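You operate a simulated robot arm through the tools that you are given. There is no shell and no other tool. Be economical: measure what you need, move in short steps, check, and stop when the job is done.

You are at the controls of a simulated two-armed robot. One attempt, no reset.

Task
On the centre of the middle table, fold the blue cloth in half.

The check looks at the end state, three seconds after you hand in, the way a careful person would. Anything else that was tipped, shoved, dropped, spilled or broken makes it a failure. Flat cloth is picked up by pressing the open fingertips on it (5 to 10 N) and closing them slowly along it; thin cloth reads only 2 to 8 mm in the jaws.

Robot
Two 7-joint arms with two-finger parallel grippers on one trunk, on a base that drives. Base frame: it is fixed to the floor where the robot stands at the start and does not move with it; the origin is under the middle of the robot, x ahead of it, y to its left, z up; the surface under the hand at the start is at about z = 0.8. Units: m, rad, N and s.
The left shoulder is at the start at [0.07, 0.177, 1.07], the right one opposite. With the tool pointing down near the work surface each hand reaches from about 0.3 to 0.74 m from the robot's upright axis, wherever it stands, measured 20 degrees to its own side. Places, roughly: centre of the middle table [0.5, -0.1, 0.8]. Payload 3.43 kg a hand.
Tool frame (each hand has its own): the origin (TCP) lies between the finger pads and is the grasp point; the fingertips stand 0.03 m ahead of it; z points along the fingers, y is the line along which they close. The gripper opens to 0.094 m. The fingers are 0.028 m wide and 0.01 m thick; the gripper's body (0.05 by 0.096 m) begins 0.055 m behind the TCP.
Orientation is told as [roll, pitch, yaw] about the base's x, y, z axes, in that order, counted from this pose: with the fingers straight down and closing along the base's y, the tool's x points along the base's -x, its y along +y and its z along -z.

Tools
- The arms move only by the tool arm_command. It takes "left_plan", "right_plan" or both (then of equal length, played together; a hand with none holds still); each is a list of rows, each an object of numbers (a shift or turn left out is 0, a gripper value left out holds the last): "dx", "dy", "dz": the shift along the base's x, y, z in m; "ax", "ay", "az": the turn, a rotation vector about the base's x, y, z in rad. In form: [{"dx": .., "dy": .., "dz": .., "ax": .., "ay": .., "az": ..}, ...]. A call has 1 to 20 rows; each row is the pose to reach, as a shift and turn from the pose commanded when the call began. "left_hand" and "right_hand" are, for a hand that has rows, the opening, from 0 (shut) to 1 (fully open), set as the call begins (left out, the last holds). A row lasts 0.2 s, in which the tool goes at most 0.05 m and 0.15 rad; a call with a longer step from one row to the next is refused whole, and so is a gripper value outside its range. Where a pose cannot be reached the arm comes as near as it can. A force on the tool above 40 N (or 10 N above the force at the start of the call, whichever is more), or a blocked arm, ends the call early, and 0.2 s more pass. Each finger travels about 0.153 m/s and halts on what it meets, pressing with about 42 N; the grip force reading is that of the motor and also rises with nothing between the fingers. The clock runs only during rows and for 0.2 s after the last one: add rows that repeat a pose to give the fingers time. It gives the time, the measured TCP pose, the force on the tool (base axes), the opening and the grip force at its end, in the units of the frame above (readings bear some noise), with the torque about the TCP (base axes, N m) and any sound that the robot's microphone picked up, and new pictures: "show" is both (left out), scene, wrist or none (wrist: the cameras of the hands that moved).
- Cameras (640 x 400 px; columns grow to the right, rows downward): "scene" is now at [0.1259, -0.0101, 1.3677]; the picture's right is [-0.11, -0.99, -0.00], its down [-0.74, 0.08, -0.67] and it looks along [0.66, -0.08, -0.74] (base axes); focal length 269 px, centre (320, 200). "left" rides on the left gripper at [0.076, -0.014, -0.102] in its tool frame; the picture's right is [0.18, 0.98, 0.00], its down [-0.75, 0.14, -0.64] and it looks along [-0.63, 0.12, 0.77] (tool axes); focal length 243 px, centre (320, 200). "right" rides on the right gripper at [0.076, 0.014, -0.103] in its tool frame; the picture's right is [-0.18, 0.98, 0.00], its down [-0.75, -0.14, -0.64] and it looks along [-0.63, -0.12, 0.77] (tool axes); focal length 243 px, centre (320, 200).
- slide_trunk(by): slides the trunk up (or, below 0, down) by that many m; the arms and the scene camera ride with it, the base frame stays. It gives what a move gives, with no picture.
- base_move(legs): drives the robot by 1 to 6 legs, each [ahead, turn to the left] in m and rad, along the robot's own axes; the way and the turn of a leg run together, so that a leg with both is an arc; at most 1.5 m and 3.142 rad a leg. The arms and the cameras ride along, it lands a little off, and it stops where it bumps. It gives what a move gives, and a new picture of the scene camera.
- head_to(pan, tilt): turns the head with the scene camera to pan (to the left, within 1.501 rad either way) and tilt (down, from -0.506 to 1.204), counted from straight ahead of the robot. It gives what a move gives, and a new picture of the scene camera.
- point_at(camera, pixels): for up to 12 pixels [column, row] of the newest picture of that camera ("zoom" is the newest enlarged one), the place [x, y, z] in the base frame of the surface seen there, good to about 0.002 m. No time passes.
- enlarge(camera, box): a new picture of the part [left, top, right, bottom] of that camera's present view, enlarged. No time passes.
- hand_in(): hands the job in; it is judged then, once.

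Work in short steps. Measure before you move; look again where a grasp or a placing could have gone wrong, and mend it. You have 80 turns and 260 pictures in all, those below and enlarged ones among them. Open the grippers and draw the arms clear of the work before you hand the job in, unless the task says otherwise; then end with one line.

The tools are called after ">>>" as a command line: name --argument value ..., lists and objects as JSON in quotes. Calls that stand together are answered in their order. arm_command: Moves the arms, as the interface text tells. Its arguments: {"type":"object","properties":{"left_plan":{"type":"array"},"left_hand":{"type":"number"},"right_plan":{"type":"array"},"right_hand":{"type":"number"},"show":{"type":"string","enum":["both","scene","wrist","none"]}},"required":[]} The other tools are called the same way: slide_trunk (by) slides the trunk up or down; base_move (legs) drives the base; head_to (pan, tilt) turns the head that bears the scene camera; point_at (camera, pixels) gives the place of the surface under pixels of a picture; enlarge (camera, box) takes an enlarged picture of a part of a camera's view; hand_in () hands the job in.

At the start:

```text
clock: 0.0
left_eef_pos: [0.5581, 0.1834, 1.0054]
left_ee_rot: [0.0, -0.002, -0.001]
left_contact_force: [-0.1, -0.2, 0.4]
left_ft_torque: [0.02, 0.01, -0.01]
left_gripper_width: 0.094
left_grasp_force: 0.1
right_eef_pos: [0.3578, -0.2278, 0.9911]
right_ee_rot: [-0.001, -0.002, 0.002]
right_contact_force: [0.7, 0.4, -0.5]
right_ft_torque: [0.02, -0.03, 0.0]
right_gripper_width: 0.0939
right_grasp_force: 0.1
trunk travel left (down, up): [-0.65, 0.19]
robot x, y, heading: [-0.0021, 0.0004, 0.002]
head pan, tilt: [-0.113, 0.84]
```

scene: 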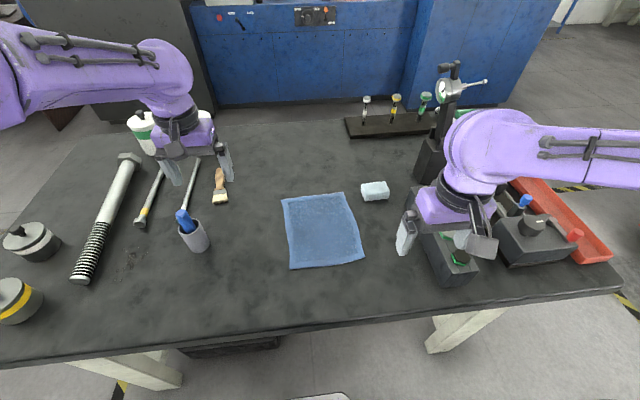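
right: 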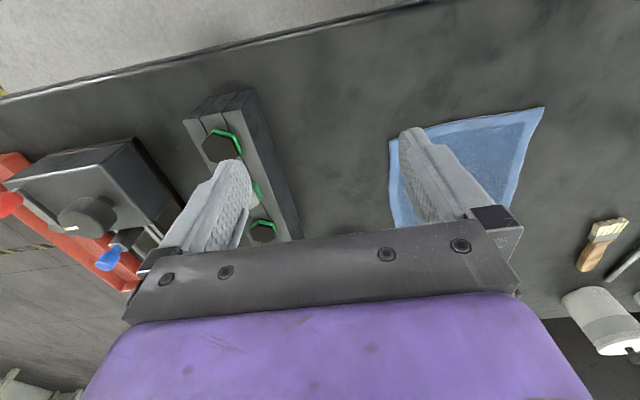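
left: 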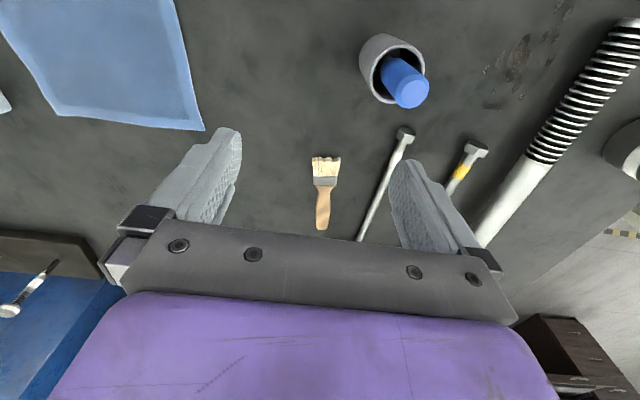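

The cloth lies in the scene at corners about (283,199), (344,193), (363,259), (290,268). I measure these and the neighbours.

>>> point_at --camera "scene" --pixels '[[283, 199], [344, 194], [362, 259], [291, 267], [322, 230], [310, 290], [375, 190], [195, 235], [440, 265], [250, 230], [385, 240]]'

>>> enlarge --camera "scene" --box '[240, 160, 420, 290]'

```text
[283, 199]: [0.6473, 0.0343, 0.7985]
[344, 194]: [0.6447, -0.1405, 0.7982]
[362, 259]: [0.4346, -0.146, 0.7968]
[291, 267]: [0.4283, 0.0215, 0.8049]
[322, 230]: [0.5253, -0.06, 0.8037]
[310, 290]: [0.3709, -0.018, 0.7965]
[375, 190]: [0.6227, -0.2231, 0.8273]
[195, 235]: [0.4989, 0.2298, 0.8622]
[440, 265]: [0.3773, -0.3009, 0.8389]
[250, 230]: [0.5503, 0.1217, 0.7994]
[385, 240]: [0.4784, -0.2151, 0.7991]
```

```text
3.08 times, centred on (330, 225) of scene
```

zoom: 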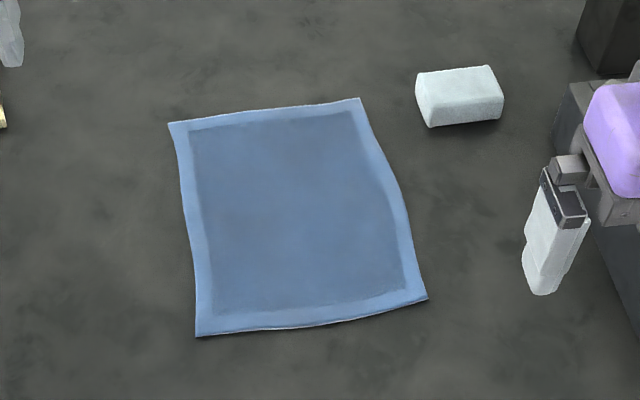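

The cloth is about 0.17 (y) by 0.21 (x) and lies flat. Before choosing the fold direction, I check the tall dial stand near (440,130) and the other obstacles by the right arm.

>>> point_at --camera "scene" --pixels '[[452, 66], [444, 90], [430, 150], [425, 178], [484, 83], [425, 100], [365, 185], [388, 196], [525, 205], [575, 235], [390, 128], [362, 200]]'

>>> enlarge --camera "scene" --box '[330, 40, 640, 290]'

```text
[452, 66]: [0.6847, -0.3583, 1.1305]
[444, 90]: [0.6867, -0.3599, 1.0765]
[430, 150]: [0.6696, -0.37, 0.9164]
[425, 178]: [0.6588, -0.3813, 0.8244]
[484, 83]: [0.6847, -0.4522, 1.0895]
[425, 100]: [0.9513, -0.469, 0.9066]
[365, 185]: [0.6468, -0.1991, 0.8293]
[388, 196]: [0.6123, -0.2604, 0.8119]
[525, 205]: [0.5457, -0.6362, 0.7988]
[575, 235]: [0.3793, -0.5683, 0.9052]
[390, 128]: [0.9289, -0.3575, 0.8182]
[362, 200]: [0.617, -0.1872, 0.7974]
```

```text
1.60 times, centred on (485, 165) of scene
```

zoom: 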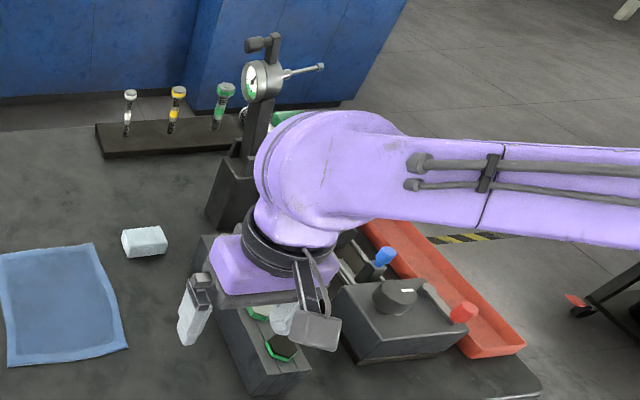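

The dial stand (x≈0.69, y≈-0.36 to -0.45, 1.13 m high) is the main hazard for the right arm. I move the hands over the far edge in stages and stay high: left to y≈0.03, right to about (0.52,-0.13).

>>> arm_command --left_plan '[{"dx": 0.015, "dy": -0.03}, {"dx": 0.03, "dy": -0.06}, {"dx": 0.045, "dy": -0.09}, {"dx": 0.06, "dy": -0.12}, {"dx": 0.08, "dy": -0.14}]' --right_plan '[{"dx": 0.02, "dy": 0.02}, {"dx": 0.05, "dy": 0.045}, {"dx": 0.085, "dy": 0.07}, {"dx": 0.12, "dy": 0.09}, {"dx": 0.16, "dy": 0.09}]' --left_hand 0.4 --right_hand 0.4 --show "scene"

```text
clock: 1.2
left_eef_pos: [0.6397, 0.0424, 1.0043]
left_ee_rot: [-0.001, 0.003, 0.001]
left_contact_force: [0.9, 0.3, -0.8]
left_ft_torque: [0.01, 0.02, 0.01]
left_gripper_width: 0.0379
left_grasp_force: 0.0
right_eef_pos: [0.5241, -0.1394, 0.9897]
right_ee_rot: [0.001, 0.003, 0.003]
right_contact_force: [-0.4, -0.1, 0.3]
right_ft_torque: [0.05, 0.02, 0.03]
right_gripper_width: 0.0377
right_grasp_force: 0.0
trunk travel left (down, up): [-0.65, 0.19]
robot x, y, heading: [-0.001, -0.0008, -0.003]
head pan, tilt: [-0.113, 0.84]
```

scene: 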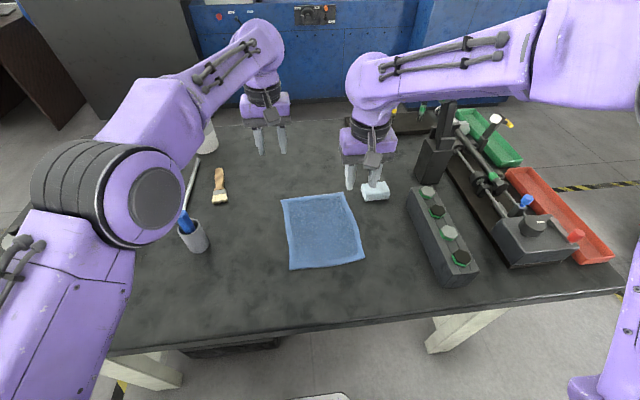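

The right forearm passes near the dial stand in the picture at about (450,90). I measure how far apart they are.

>>> point_at --camera "scene" --pixels '[[410, 90], [450, 90], [450, 60], [500, 85], [500, 60], [520, 40], [600, 60], [447, 108], [370, 75]]'

>>> enlarge --camera "scene" --box '[320, 20, 560, 220]'

```text
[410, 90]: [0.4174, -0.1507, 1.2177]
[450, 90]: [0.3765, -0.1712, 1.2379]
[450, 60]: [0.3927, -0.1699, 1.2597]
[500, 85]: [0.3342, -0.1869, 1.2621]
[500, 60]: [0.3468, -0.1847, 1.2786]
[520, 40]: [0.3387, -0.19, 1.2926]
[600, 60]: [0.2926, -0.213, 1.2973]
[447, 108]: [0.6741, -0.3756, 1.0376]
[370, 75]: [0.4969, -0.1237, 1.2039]
```

```text
2.00 times, centred on (440, 120) of scene
```

zoom: 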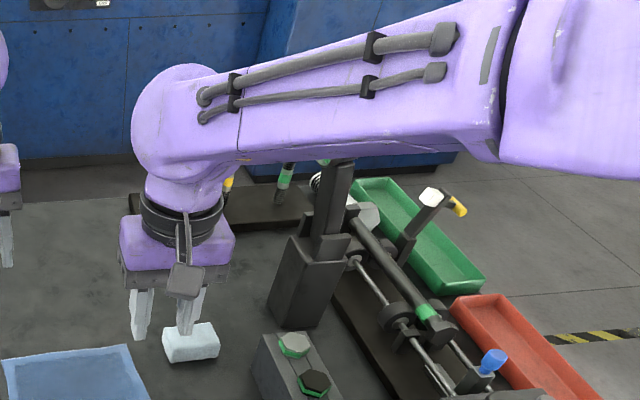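

The forearm runs at y≈-0.15 to -0.2, well clear of the stand. I bring both hands over the far edge about 0.125 m apart, and halfway down.

>>> arm_command --left_plan '[{"dy": -0.01, "dz": -0.03}, {"dy": -0.02, "dz": -0.06}, {"dy": -0.03, "dz": -0.09}, {"dy": -0.034, "dz": -0.12}, {"dy": -0.034, "dz": -0.12}]' --right_plan '[{"dx": 0.03, "dy": 0.005, "dz": -0.01}, {"dx": 0.06, "dy": 0.01, "dz": -0.03}, {"dx": 0.09, "dy": 0.015, "dz": -0.06}, {"dx": 0.112, "dy": 0.02, "dz": -0.105}, {"dx": 0.112, "dy": 0.02, "dz": -0.105}]' --left_hand 0.32 --right_hand 0.32

```text
refused: row 4 steps farther than a row can; nothing moved
```

The last step was a bit too long, so I spread it out.

>>> arm_command --left_plan '[{"dy": -0.01, "dz": -0.03}, {"dy": -0.02, "dz": -0.06}, {"dy": -0.03, "dz": -0.09}, {"dy": -0.034, "dz": -0.105}, {"dy": -0.034, "dz": -0.12}]' --right_plan '[{"dx": 0.03, "dy": 0.005, "dz": -0.01}, {"dx": 0.06, "dy": 0.01, "dz": -0.03}, {"dx": 0.09, "dy": 0.015, "dz": -0.06}, {"dx": 0.112, "dy": 0.02, "dz": -0.085}, {"dx": 0.112, "dy": 0.02, "dz": -0.105}]' --left_hand 0.32 --right_hand 0.32

```text
clock: 2.4
left_eef_pos: [0.6362, 0.0063, 0.8857]
left_ee_rot: [0.0, 0.0, -0.001]
left_contact_force: [1.0, -0.1, 1.4]
left_ft_torque: [0.01, -0.02, 0.03]
left_gripper_width: 0.03
left_grasp_force: 0.0
right_eef_pos: [0.6303, -0.1167, 0.8839]
right_ee_rot: [0.0, -0.001, 0.003]
right_contact_force: [0.6, 0.5, -0.6]
right_ft_torque: [-0.04, 0.0, 0.01]
right_gripper_width: 0.03
right_grasp_force: 0.0
trunk travel left (down, up): [-0.65, 0.19]
robot x, y, heading: [0.0012, 0.0007, 0.002]
head pan, tilt: [-0.113, 0.84]
```

scene: 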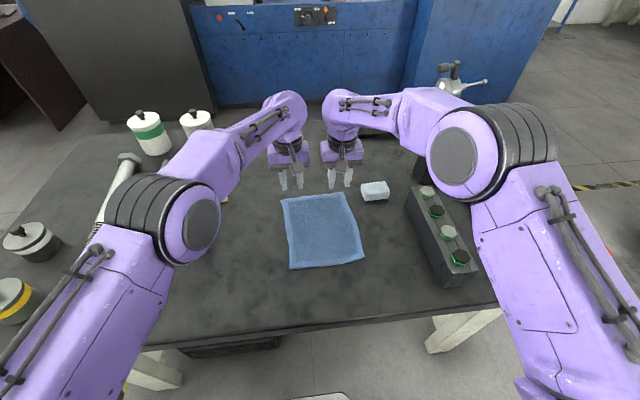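
right: 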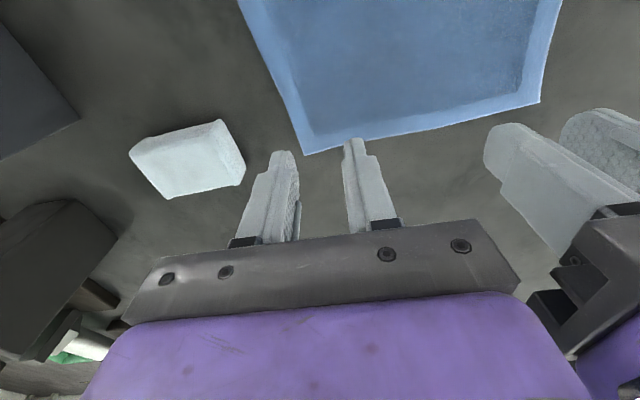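
left: 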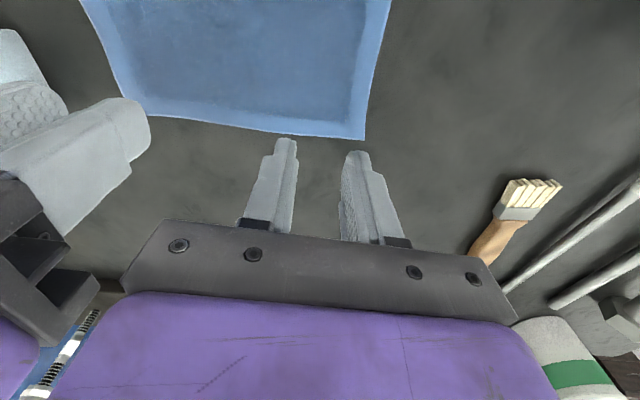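

Clearance between the hands is fine. I measure the far edge in the wrist pictures (right corner at (305,152), left corner at (364,138)) to set the finger overlap.

>>> point_at --camera "right" --pixels '[[306, 150], [330, 144], [400, 129], [538, 99], [282, 155], [350, 143], [222, 122]]'

>>> point_at --camera "left" --pixels '[[362, 136], [330, 134], [260, 129], [152, 114], [286, 142], [355, 155]]'

```text
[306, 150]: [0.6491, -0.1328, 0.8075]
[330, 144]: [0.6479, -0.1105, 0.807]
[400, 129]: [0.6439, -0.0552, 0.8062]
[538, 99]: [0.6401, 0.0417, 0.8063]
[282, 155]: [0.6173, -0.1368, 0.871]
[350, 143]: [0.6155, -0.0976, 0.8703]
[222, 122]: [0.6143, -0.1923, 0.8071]
```

```text
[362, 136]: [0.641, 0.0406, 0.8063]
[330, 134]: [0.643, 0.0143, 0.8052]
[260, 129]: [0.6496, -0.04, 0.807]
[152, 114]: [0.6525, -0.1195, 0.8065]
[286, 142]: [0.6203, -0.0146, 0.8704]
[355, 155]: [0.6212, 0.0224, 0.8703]
```

The far edge is at x≈0.645, with corners at y≈0.037 and -0.137. I set x to 0.643 (about 16 mm of finger overlap) and lower to just above the cloth.

>>> arm_command --left_plan '[{"dx": 0.004, "dy": 0.002, "dz": -0.02}, {"dx": 0.007, "dy": 0.002, "dz": -0.035}, {"dx": 0.007, "dy": 0.002, "dz": -0.045}, {"dx": 0.007, "dy": 0.002, "dz": -0.045}]' --right_plan '[{"dx": 0.006, "dy": 0.005, "dz": -0.02}, {"dx": 0.012, "dy": 0.005, "dz": -0.035}, {"dx": 0.012, "dy": 0.005, "dz": -0.043}, {"dx": 0.012, "dy": 0.005, "dz": -0.043}]'

```text
clock: 3.4
left_eef_pos: [0.6454, 0.0093, 0.8407]
left_ee_rot: [0.0, -0.003, -0.001]
left_contact_force: [-0.2, 0.6, 0.2]
left_ft_torque: [0.02, -0.02, 0.0]
left_gripper_width: 0.03
left_grasp_force: 0.0
right_eef_pos: [0.6406, -0.1144, 0.8438]
right_ee_rot: [0.002, 0.0, 0.002]
right_contact_force: [-0.6, -0.3, 0.2]
right_ft_torque: [0.03, 0.03, -0.04]
right_gripper_width: 0.03
right_grasp_force: 0.1
trunk travel left (down, up): [-0.65, 0.19]
robot x, y, heading: [-0.0012, 0.0058, 0.003]
head pan, tilt: [-0.113, 0.84]
```

scene: 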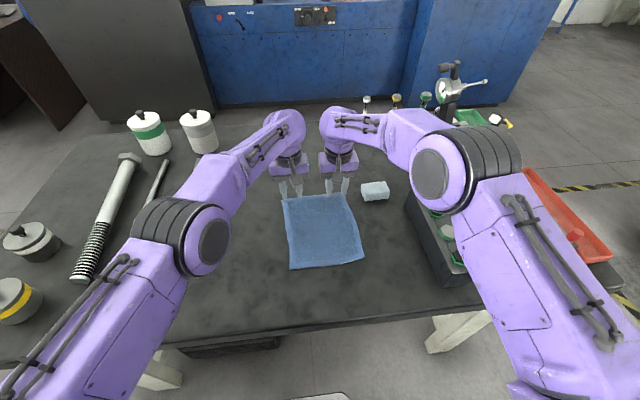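
right: 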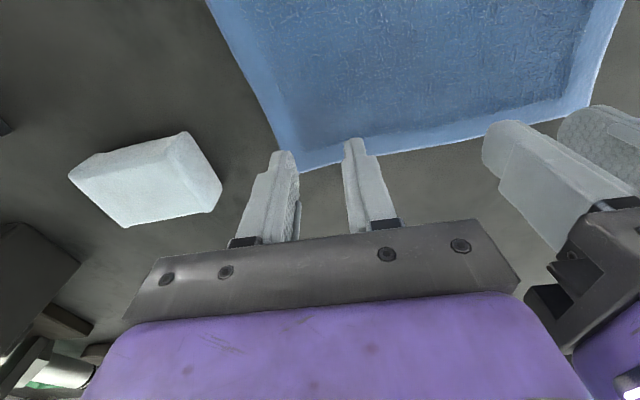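
left: 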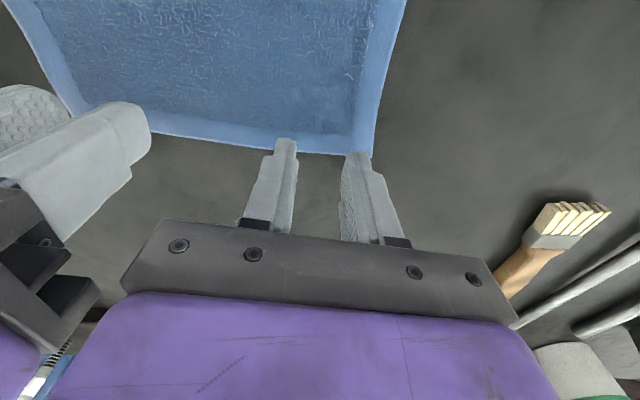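

The right outer tip (283,153) is right at the cloth's side edge, so I move that hand 6 mm inward. Then I lower to just short of contact and look close.

>>> arm_command --left_plan '[{"dz": -0.004}, {"dz": -0.007}, {"dz": -0.007}]' --right_plan '[{"dy": 0.006}, {"dy": 0.006, "dz": -0.006}, {"dy": 0.006, "dz": -0.009}]' --show "wrist"

>>> enlarge --camera "scene" --box '[260, 140, 380, 215]'

```text
clock: 4.2
left_eef_pos: [0.6459, 0.01, 0.8336]
left_ee_rot: [0.0, -0.001, 0.001]
left_contact_force: [-0.2, 0.0, 0.4]
left_ft_torque: [-0.02, 0.0, 0.01]
left_gripper_width: 0.0299
left_grasp_force: 0.0
right_eef_pos: [0.6411, -0.1064, 0.8354]
right_ee_rot: [0.0, -0.002, 0.003]
right_contact_force: [-0.6, 0.1, 1.1]
right_ft_torque: [-0.03, 0.0, 0.02]
right_gripper_width: 0.0301
right_grasp_force: 0.1
trunk travel left (down, up): [-0.65, 0.19]
robot x, y, heading: [-0.0009, 0.002, -0.003]
head pan, tilt: [-0.113, 0.84]
```

right: 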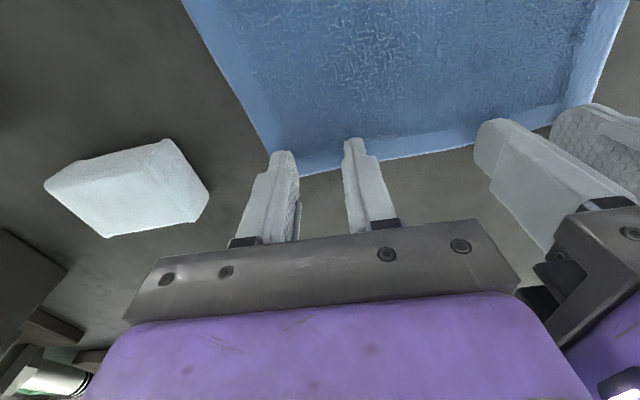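
left: 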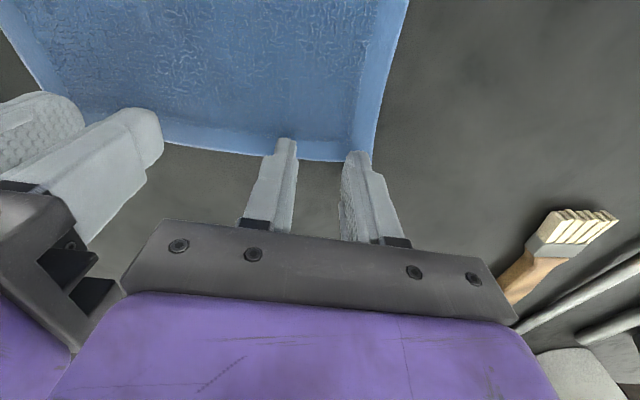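

```text
5.33 times, centred on (320, 178) of scene
```

zoom: 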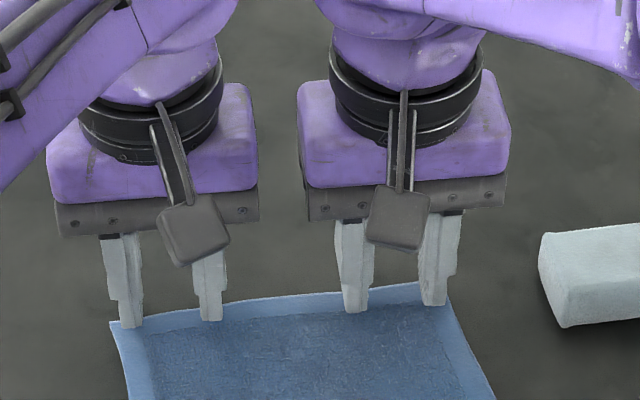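

Tips sit about 1 cm over the edge, with the outer fingers very near the corners. I shift both hands 3 mm inward and press down to contact.

>>> arm_command --left_plan '[{"dx": -0.002, "dy": -0.003}, {"dx": -0.002, "dy": -0.003, "dz": -0.003}, {"dx": -0.002, "dy": -0.003, "dz": -0.005}, {"dx": -0.002, "dy": -0.003, "dz": -0.005}]' --right_plan '[{"dy": 0.003}, {"dy": 0.003, "dz": -0.003}, {"dy": 0.003, "dz": -0.006}, {"dy": 0.003, "dz": -0.006}]' --show "none"

```text
clock: 5.2
left_eef_pos: [0.6419, 0.0075, 0.8315]
left_ee_rot: [-0.003, -0.007, 0.0]
left_contact_force: [4.3, -0.4, 14.4]
left_ft_torque: [-0.08, -0.01, 0.02]
left_gripper_width: 0.0301
left_grasp_force: 0.1
right_eef_pos: [0.6396, -0.1032, 0.8328]
right_ee_rot: [0.0, -0.008, 0.001]
right_contact_force: [4.2, -1.2, 18.9]
right_ft_torque: [-0.04, -0.09, 0.02]
right_gripper_width: 0.0299
right_grasp_force: 0.0
trunk travel left (down, up): [-0.65, 0.19]
robot x, y, heading: [0.0009, 0.0025, -0.002]
head pan, tilt: [-0.113, 0.84]
```

Contact reads 14 N and 19 N, above the 5–10 N wanted. I back off 2 to 3 mm and read again.

>>> arm_command --left_plan '[{"dz": 0.0015}, {"dz": 0.0015}]' --right_plan '[{"dz": 0.0025}, {"dz": 0.0025}]' --show "none"

>>> enlarge --camera "scene" --box '[260, 140, 380, 215]'

```text
clock: 5.8
left_eef_pos: [0.6405, 0.0086, 0.8331]
left_ee_rot: [-0.001, -0.003, 0.0]
left_contact_force: [3.7, 0.0, 15.5]
left_ft_torque: [-0.07, 0.02, 0.03]
left_gripper_width: 0.03
left_grasp_force: 0.0
right_eef_pos: [0.638, -0.1058, 0.8328]
right_ee_rot: [0.0, -0.002, 0.001]
right_contact_force: [2.7, -0.1, 14.1]
right_ft_torque: [0.0, -0.03, 0.03]
right_gripper_width: 0.0299
right_grasp_force: 0.0
trunk travel left (down, up): [-0.65, 0.19]
robot x, y, heading: [-0.0017, -0.002, -0.001]
head pan, tilt: [-0.113, 0.84]
```

```text
5.33 times, centred on (320, 178) of scene
```

zoom: 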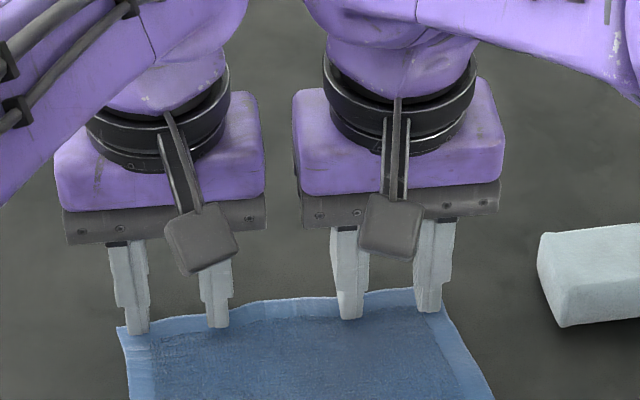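

Both hands press firmly with all four tips on the cloth. I ease off 1.5 mm more and start closing in small steps.

>>> arm_command --left_plan '[{"dz": 0.0015}, {"dz": 0.0015}]' --right_plan '[{"dz": 0.0015}, {"dz": 0.0015}]' --left_hand 0.25 --right_hand 0.25 --show "none"

>>> enlarge --camera "scene" --box '[260, 140, 380, 215]'

```text
clock: 6.4
left_eef_pos: [0.6404, 0.0077, 0.8338]
left_ee_rot: [0.0, 0.0, 0.0]
left_contact_force: [-2.5, 0.1, 8.3]
left_ft_torque: [-0.06, 0.13, 0.03]
left_gripper_width: 0.023
left_grasp_force: 0.0
right_eef_pos: [0.6377, -0.104, 0.8335]
right_ee_rot: [-0.002, -0.001, 0.002]
right_contact_force: [-1.7, 0.4, 7.8]
right_ft_torque: [0.06, 0.06, 0.0]
right_gripper_width: 0.0232
right_grasp_force: 0.1
trunk travel left (down, up): [-0.65, 0.19]
robot x, y, heading: [0.0011, -0.0009, 0.0]
head pan, tilt: [-0.113, 0.84]
```

```text
5.33 times, centred on (320, 178) of scene
```

zoom: 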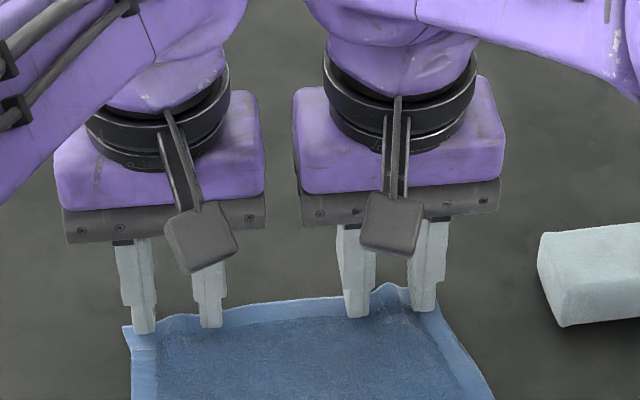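

The force is now about 8 N and the cloth is starting to arch between the fingers on both sides. I continue closing.

>>> arm_command --left_plan '[{}, {}]' --right_plan '[{}, {}]' --left_hand 0.16 --right_hand 0.16 --show "none"

>>> arm_command --left_plan '[{}, {}]' --right_plan '[{}, {}]' --left_hand 0.09 --right_hand 0.09 --show "none"

>>> arm_command --left_plan '[{}, {}, {}]' --right_plan '[{}, {}, {}]' --left_hand 0.0 --right_hand 0.0 --show "wrist"

>>> enlarge --camera "scene" --box '[260, 140, 380, 215]'

```text
clock: 7.0
left_eef_pos: [0.6412, 0.0076, 0.8338]
left_ee_rot: [-0.001, -0.003, 0.001]
left_contact_force: [-1.5, -0.3, 6.0]
left_ft_torque: [0.0, 0.08, 0.03]
left_gripper_width: 0.0154
left_grasp_force: 0.1
right_eef_pos: [0.6403, -0.1055, 0.8336]
right_ee_rot: [0.0, -0.004, 0.001]
right_contact_force: [-1.3, 0.3, 6.0]
right_ft_torque: [0.0, 0.05, 0.02]
right_gripper_width: 0.0147
right_grasp_force: 0.0
trunk travel left (down, up): [-0.65, 0.19]
robot x, y, heading: [0.0, -0.0011, -0.003]
head pan, tilt: [-0.113, 0.84]
```

```text
clock: 7.6
left_eef_pos: [0.6429, 0.0081, 0.8327]
left_ee_rot: [0.0, -0.002, 0.0]
left_contact_force: [-0.8, -0.8, 6.4]
left_ft_torque: [-0.07, 0.06, 0.01]
left_gripper_width: 0.0087
left_grasp_force: 0.0
right_eef_pos: [0.6402, -0.1041, 0.8333]
right_ee_rot: [0.0, -0.003, 0.002]
right_contact_force: [0.2, 1.9, 5.6]
right_ft_torque: [0.03, 0.02, 0.0]
right_gripper_width: 0.0091
right_grasp_force: 0.5
trunk travel left (down, up): [-0.65, 0.19]
robot x, y, heading: [-0.001, -0.001, 0.006]
head pan, tilt: [-0.113, 0.84]
```

```text
clock: 8.4
left_eef_pos: [0.6424, 0.0085, 0.8338]
left_ee_rot: [-0.001, -0.002, 0.0]
left_contact_force: [1.1, -6.2, 5.1]
left_ft_torque: [-0.18, 0.01, 0.03]
left_gripper_width: 0.0032
left_grasp_force: 37.6
right_eef_pos: [0.6405, -0.1034, 0.8341]
right_ee_rot: [-0.001, -0.003, 0.001]
right_contact_force: [-0.8, 6.4, 6.2]
right_ft_torque: [0.18, 0.02, 0.0]
right_gripper_width: 0.0035
right_grasp_force: 37.8
trunk travel left (down, up): [-0.65, 0.19]
robot x, y, heading: [0.0004, -0.0001, 0.0]
head pan, tilt: [-0.113, 0.84]
```

right: 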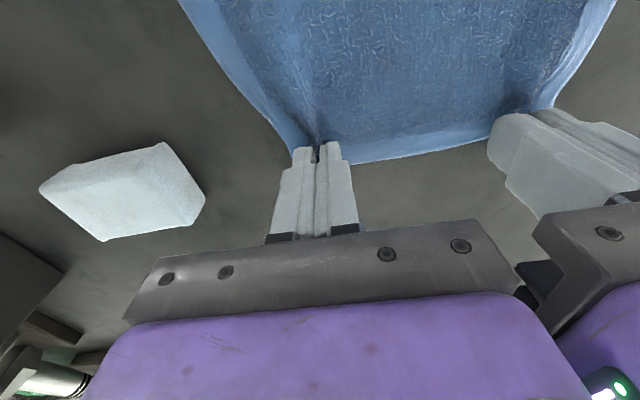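
left: 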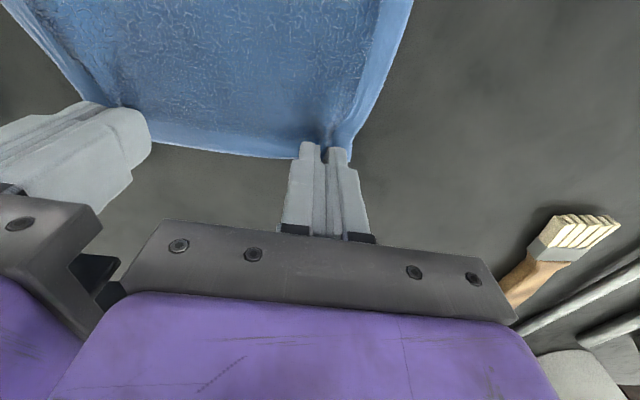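

```text
5.33 times, centred on (320, 178) of scene
```

zoom: 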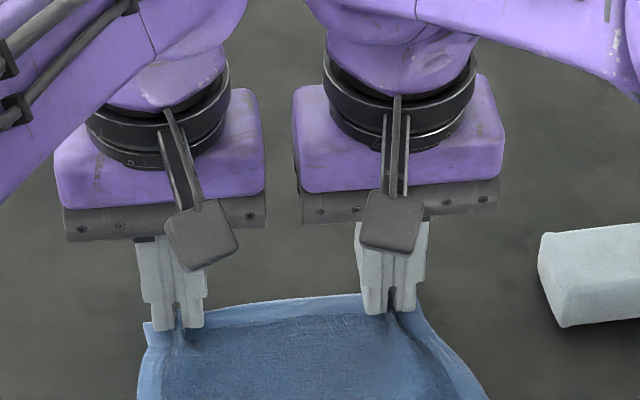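

Both jaws read 3.2 and 3.5 mm, so cloth is pinched. I lift along the first third of the arc towards the robot and check the hold.

>>> arm_command --left_plan '[{"dx": -0.002, "dz": 0.015}, {"dx": -0.01, "dz": 0.035, "ay": -0.03}, {"dx": -0.025, "dz": 0.055, "ay": -0.06}, {"dx": -0.05, "dz": 0.076, "ay": -0.1}]' --right_plan '[{"dx": -0.002, "dz": 0.015}, {"dx": -0.01, "dz": 0.035, "ay": -0.03}, {"dx": -0.025, "dz": 0.055, "ay": -0.06}, {"dx": -0.05, "dz": 0.076, "ay": -0.1}]' --show "scene"

>>> enlarge --camera "scene" --box '[240, 130, 400, 280]'

```text
clock: 9.4
left_eef_pos: [0.5902, 0.0095, 0.9129]
left_ee_rot: [-0.001, -0.105, 0.0]
left_contact_force: [-0.4, -8.2, 0.6]
left_ft_torque: [-0.28, -0.01, 0.08]
left_gripper_width: 0.0034
left_grasp_force: 37.7
right_eef_pos: [0.588, -0.1048, 0.9113]
right_ee_rot: [-0.002, -0.105, 0.001]
right_contact_force: [-1.9, 7.1, -0.7]
right_ft_torque: [0.23, 0.01, 0.03]
right_gripper_width: 0.0033
right_grasp_force: 38.5
trunk travel left (down, up): [-0.65, 0.19]
robot x, y, heading: [0.0028, -0.0019, 0.002]
head pan, tilt: [-0.113, 0.84]
```

scene: 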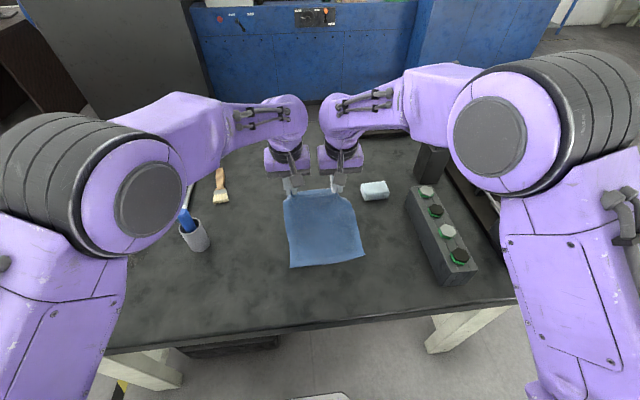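

```text
2.67 times, centred on (320, 205) of scene
```

zoom: 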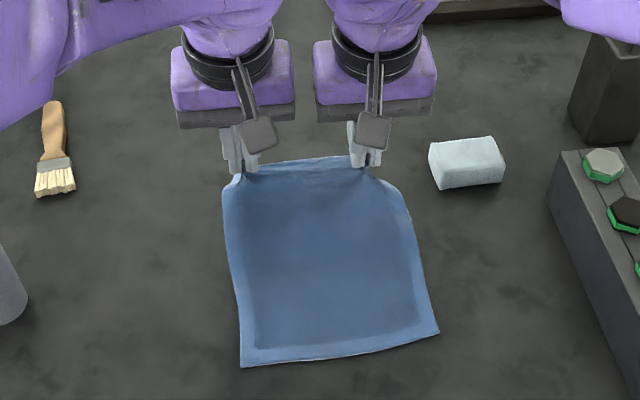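

The cloth is held and lifting evenly, and the near edge has stayed put. I continue over the top of the arc with increasing tilt, shifting y by -9 mm for the cloth's slight skew.

>>> arm_command --left_plan '[{"dx": -0.029, "dz": 0.008, "ay": -0.05, "dy": -0.001}, {"dx": -0.058, "dz": 0.01, "ay": -0.1, "dy": -0.003}, {"dx": -0.085, "dz": 0.006, "ay": -0.15, "dy": -0.005}, {"dx": -0.112, "dz": -0.002, "ay": -0.2, "dy": -0.007}, {"dx": -0.135, "dz": -0.017, "ay": -0.25, "dy": -0.008}, {"dx": -0.153, "dz": -0.036, "ay": -0.3, "dy": -0.009}]' --right_plan '[{"dx": -0.029, "dz": 0.008, "ay": -0.05, "dy": -0.001}, {"dx": -0.058, "dz": 0.01, "ay": -0.1, "dy": -0.003}, {"dx": -0.085, "dz": 0.006, "ay": -0.15, "dy": -0.005}, {"dx": -0.112, "dz": -0.002, "ay": -0.2, "dy": -0.007}, {"dx": -0.135, "dz": -0.017, "ay": -0.25, "dy": -0.008}, {"dx": -0.153, "dz": -0.036, "ay": -0.3, "dy": -0.009}]'

>>> enlarge --camera "scene" --box '[230, 150, 410, 300]'

```text
clock: 10.1
left_eef_pos: [0.5055, 0.0149, 0.8363]
left_ee_rot: [-0.032, 0.001, 0.044]
left_contact_force: [-4.9, -0.6, 18.6]
left_ft_torque: [-0.11, 0.31, -0.05]
left_gripper_width: 0.0032
left_grasp_force: 38.1
right_eef_pos: [0.5314, -0.1103, 0.9195]
right_ee_rot: [-0.007, -0.206, 0.001]
right_contact_force: [0.8, 0.3, -1.7]
right_ft_torque: [0.0, -0.01, 0.06]
right_gripper_width: 0.0
right_grasp_force: 32.9
trunk travel left (down, up): [-0.65, 0.19]
robot x, y, heading: [-0.0034, -0.0001, 0.002]
head pan, tilt: [-0.113, 0.84]
stopped in row 3 (left hand): the arm was blocked; the commanded pose is now the measured one
```

scene: 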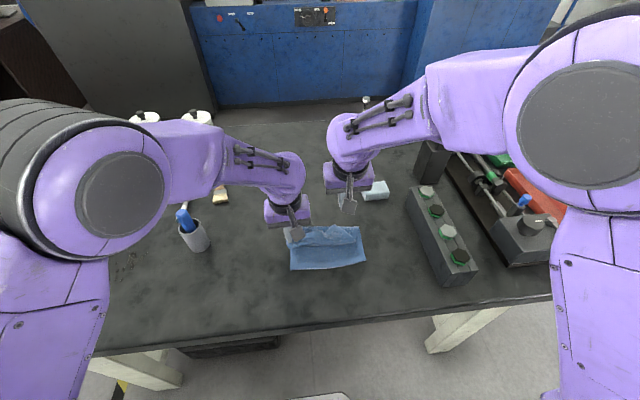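
right: 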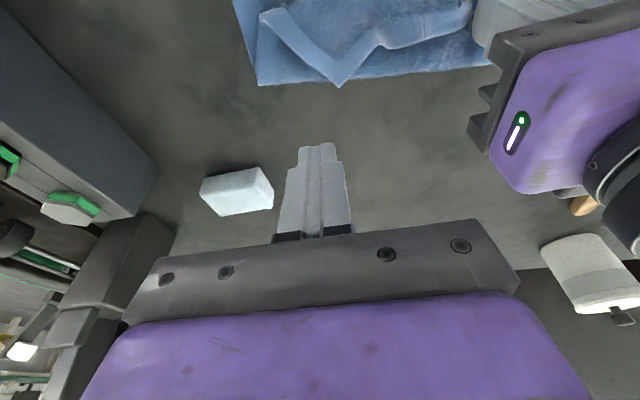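
left: 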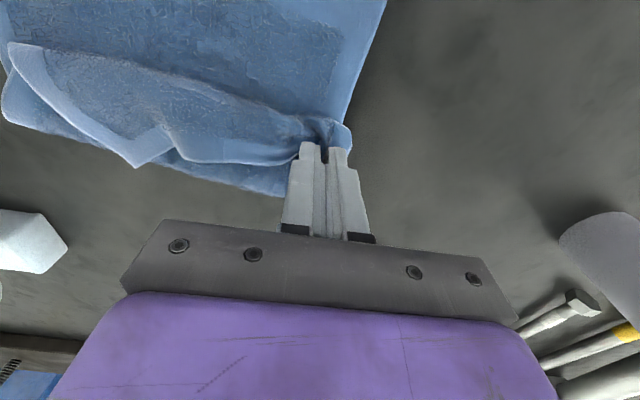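

```text
2.67 times, centred on (320, 225) of scene
```

zoom: 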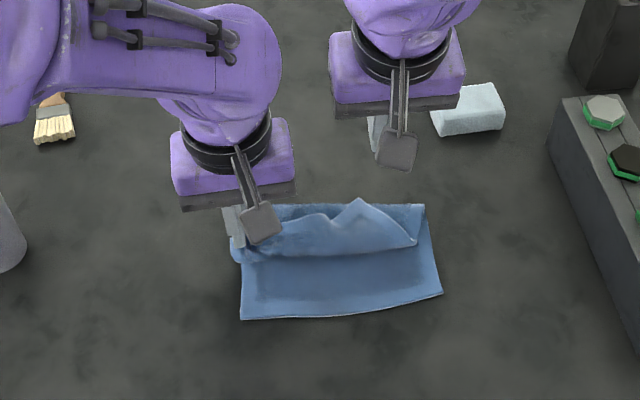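

The left arm strayed (z fell to 0.836 with tilt lost) and was blocked at the table, and the right jaw reads 0, so it lost its corner. The cloth is half folded, with the left corner still held (3.2 mm). I drop the tilt and look at it closely before moving.

>>> arm_command --left_plan '[{"dz": 0.01}, {"dz": 0.025}, {"dz": 0.04}, {"dz": 0.04}]' --right_plan '[{"ay": 0.05, "dx": 0.01, "dz": 0.01}, {"ay": 0.1, "dx": 0.03, "dy": -0.01, "dz": 0.03}, {"ay": 0.15, "dx": 0.05, "dy": -0.03, "dz": 0.05}, {"ay": 0.2, "dx": 0.06, "dy": -0.05, "dz": 0.06}]' --right_hand 0.32 --show "scene"

>>> enlarge --camera "scene" --box '[230, 150, 410, 300]'

```text
clock: 11.1
left_eef_pos: [0.5065, 0.0147, 0.8724]
left_ee_rot: [-0.023, 0.003, 0.039]
left_contact_force: [0.3, -0.1, 0.1]
left_ft_torque: [0.03, 0.01, -0.06]
left_gripper_width: 0.003
left_grasp_force: 37.5
right_eef_pos: [0.596, -0.1587, 0.9779]
right_ee_rot: [-0.007, -0.003, -0.001]
right_contact_force: [-0.7, 0.1, 0.7]
right_ft_torque: [0.03, 0.02, 0.02]
right_gripper_width: 0.0301
right_grasp_force: 0.0
trunk travel left (down, up): [-0.65, 0.19]
robot x, y, heading: [-0.0002, 0.0027, 0.004]
head pan, tilt: [-0.113, 0.84]
```

scene: 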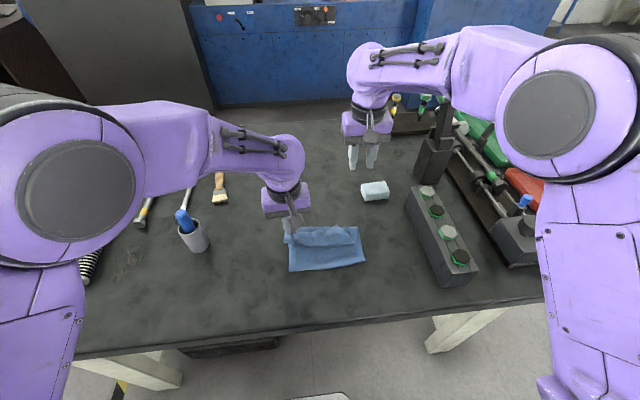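

```text
2.67 times, centred on (320, 225) of scene
```

zoom: 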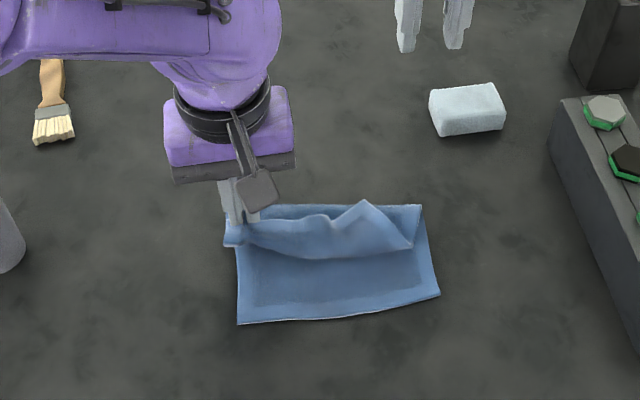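

The left hand still holds its corner. I measure where the folded layer now lies.

>>> point_at --camera "zoom" --pixels '[[238, 322], [438, 294], [420, 207], [362, 205], [410, 243], [330, 256], [250, 248], [318, 220], [275, 206], [228, 242], [340, 232]]'

```text
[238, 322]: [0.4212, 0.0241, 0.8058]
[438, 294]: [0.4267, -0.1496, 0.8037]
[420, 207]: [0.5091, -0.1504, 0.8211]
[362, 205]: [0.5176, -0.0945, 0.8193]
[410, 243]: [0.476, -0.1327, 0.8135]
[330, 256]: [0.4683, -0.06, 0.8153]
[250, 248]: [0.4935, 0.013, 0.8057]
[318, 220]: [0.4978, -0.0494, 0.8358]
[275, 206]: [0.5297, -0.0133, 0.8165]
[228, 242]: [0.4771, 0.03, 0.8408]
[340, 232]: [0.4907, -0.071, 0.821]
```

The fold line sits near x≈0.52–0.53 and the near edge at x≈0.424. I carry the left corner to the near-left corner, staying just above the cloth and untilted.

>>> arm_command --left_plan '[{"dx": -0.015, "dy": -0.001}, {"dx": -0.03, "dy": -0.002, "dz": -0.003}, {"dx": -0.045, "dy": -0.003, "dz": -0.008}, {"dx": -0.06, "dy": -0.004, "dz": -0.014}, {"dx": -0.074, "dy": -0.005, "dz": -0.022}]'

>>> enlarge --camera "scene" --box '[230, 170, 410, 300]'

```text
clock: 12.2
left_eef_pos: [0.4348, 0.0123, 0.8586]
left_ee_rot: [-0.044, 0.004, 0.059]
left_contact_force: [0.2, 0.0, 0.6]
left_ft_torque: [0.02, 0.03, -0.02]
left_gripper_width: 0.0034
left_grasp_force: 38.2
right_eef_pos: [0.596, -0.1577, 0.9786]
right_ee_rot: [-0.008, -0.006, 0.002]
right_contact_force: [-0.3, 0.1, -0.2]
right_ft_torque: [-0.03, 0.02, 0.0]
right_gripper_width: 0.0301
right_grasp_force: 0.0
trunk travel left (down, up): [-0.65, 0.19]
robot x, y, heading: [0.0007, 0.0046, -0.001]
head pan, tilt: [-0.113, 0.84]
```

scene: 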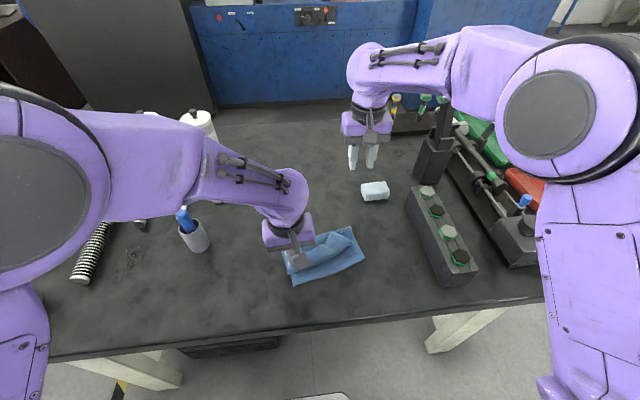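
left: 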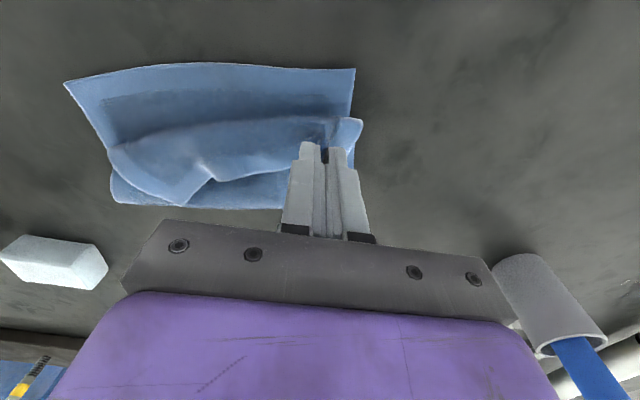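

```text
3.08 times, centred on (320, 235) of scene
```

zoom: 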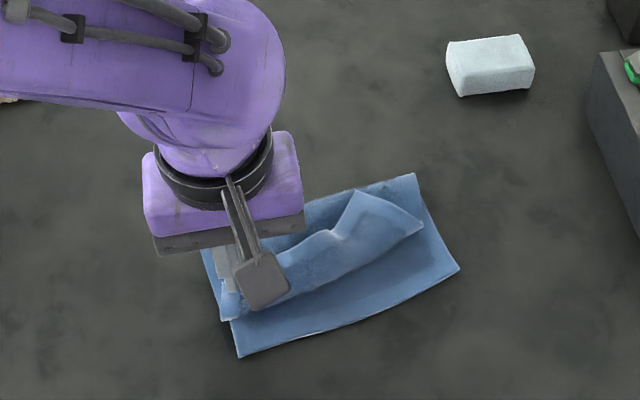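

Pulling the left corner rotated the whole cloth a bit, and the free edge is doubled back (its peak is at zoom (355,192), its right corner about (424,226)). I measure the outline.

>>> point_at --camera "zoom" --pixels '[[240, 354], [457, 268], [414, 175], [357, 192], [423, 226], [355, 273], [225, 318], [335, 232], [385, 210], [350, 225], [290, 240]]'

>>> enlarge --camera "left" --box '[40, 40, 400, 260]'

```text
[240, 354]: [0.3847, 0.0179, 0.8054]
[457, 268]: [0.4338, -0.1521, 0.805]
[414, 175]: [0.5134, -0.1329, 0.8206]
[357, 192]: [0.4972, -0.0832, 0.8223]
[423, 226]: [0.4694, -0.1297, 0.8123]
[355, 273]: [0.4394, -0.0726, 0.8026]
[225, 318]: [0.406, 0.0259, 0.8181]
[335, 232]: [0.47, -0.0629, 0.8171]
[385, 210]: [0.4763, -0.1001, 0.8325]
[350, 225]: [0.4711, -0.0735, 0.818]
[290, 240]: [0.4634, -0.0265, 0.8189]
```

```text
1.78 times, centred on (220, 150) of left
```

zoom: 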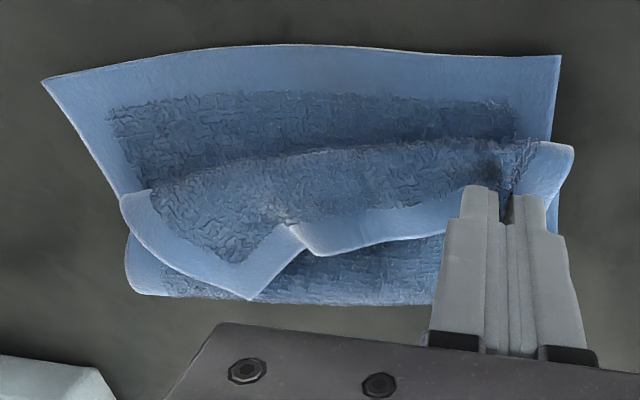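

The wrist view makes it clear: the free edge is doubled back, with its right corner at zoom (249,299) ≈ (0.497,-0.083). First I lift the left corner higher to use up its slack without rubbing the lower layer, then carry it over the lower left corner (0.385,0.018).

>>> arm_command --left_plan '[{"dz": 0.02}, {"dz": 0.035, "dx": 0.01}, {"dz": 0.05, "dx": 0.02}, {"dz": 0.05, "dx": 0.02}]'

>>> enlarge --camera "scene" --box '[230, 170, 410, 300]'

```text
clock: 13.2
left_eef_pos: [0.4515, 0.0109, 0.9031]
left_ee_rot: [-0.023, 0.002, 0.038]
left_contact_force: [-0.1, -0.8, -1.0]
left_ft_torque: [-0.01, -0.03, -0.02]
left_gripper_width: 0.0029
left_grasp_force: 37.5
right_eef_pos: [0.5946, -0.1585, 0.9787]
right_ee_rot: [-0.007, -0.006, -0.001]
right_contact_force: [0.0, 0.2, -0.2]
right_ft_torque: [-0.02, -0.03, 0.02]
right_gripper_width: 0.0303
right_grasp_force: 0.2
trunk travel left (down, up): [-0.65, 0.19]
robot x, y, heading: [0.0014, 0.0009, -0.003]
head pan, tilt: [-0.113, 0.84]
```

scene: 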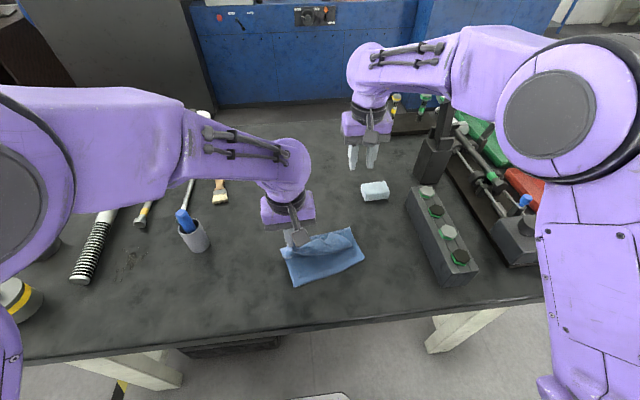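
left: 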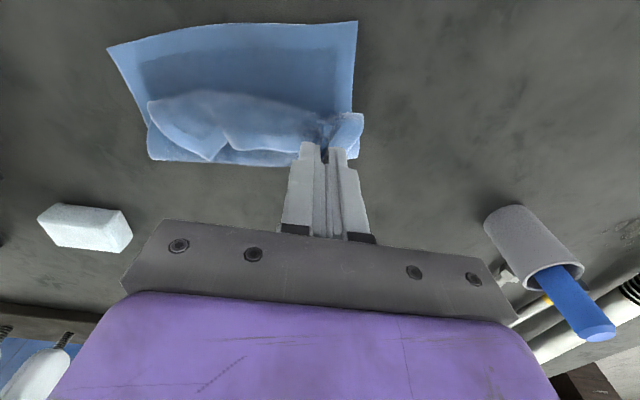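

```text
3.08 times, centred on (320, 235) of scene
```

zoom: 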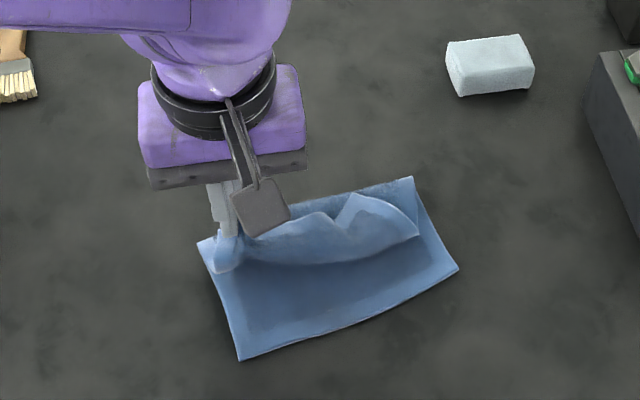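

The lower layer didn't move this time. I carry the corner towards (0.395,0.007) staying high, then look before lowering.

>>> arm_command --left_plan '[{"dx": -0.015, "dy": -0.001}, {"dx": -0.03, "dy": -0.002, "dz": -0.005}, {"dx": -0.043, "dy": -0.003, "dz": -0.015}, {"dx": -0.053, "dy": -0.004, "dz": -0.03}]'

>>> enlarge --camera "scene" --box '[230, 170, 410, 300]'

```text
clock: 14.2
left_eef_pos: [0.3961, 0.007, 0.8744]
left_ee_rot: [-0.027, 0.001, 0.038]
left_contact_force: [-0.3, 0.4, 0.1]
left_ft_torque: [-0.05, 0.0, 0.01]
left_gripper_width: 0.003
left_grasp_force: 37.9
right_eef_pos: [0.5951, -0.1586, 0.9783]
right_ee_rot: [-0.007, -0.004, 0.0]
right_contact_force: [0.4, 0.4, -0.5]
right_ft_torque: [0.04, 0.05, 0.01]
right_gripper_width: 0.0302
right_grasp_force: 0.1
trunk travel left (down, up): [-0.65, 0.19]
robot x, y, heading: [-0.0012, 0.0007, 0.002]
head pan, tilt: [-0.113, 0.84]
```

scene: 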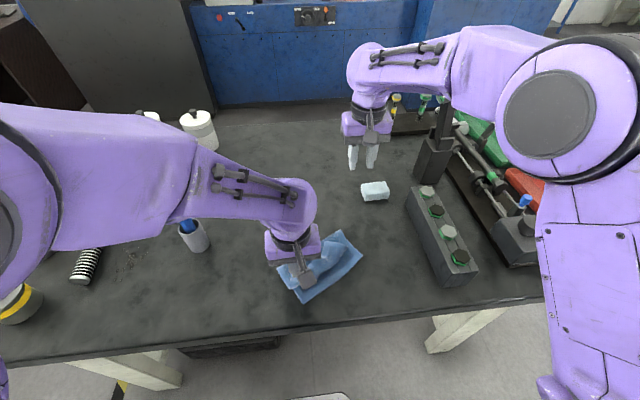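
left: 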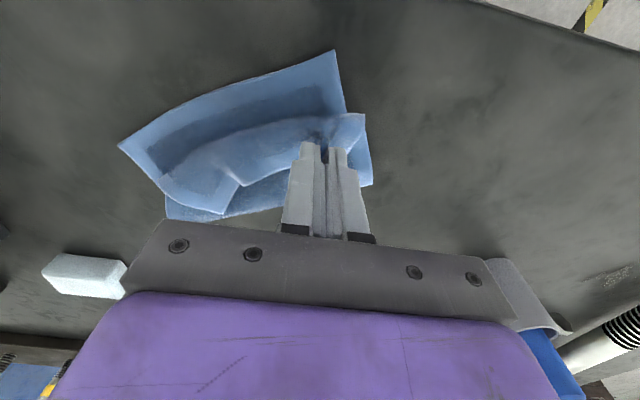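

```text
3.08 times, centred on (320, 235) of scene
```

zoom: 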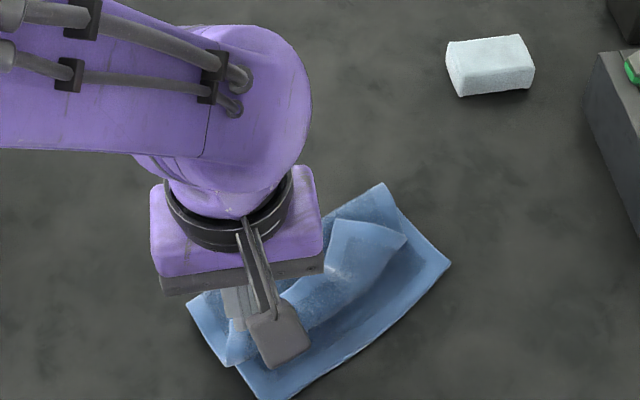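

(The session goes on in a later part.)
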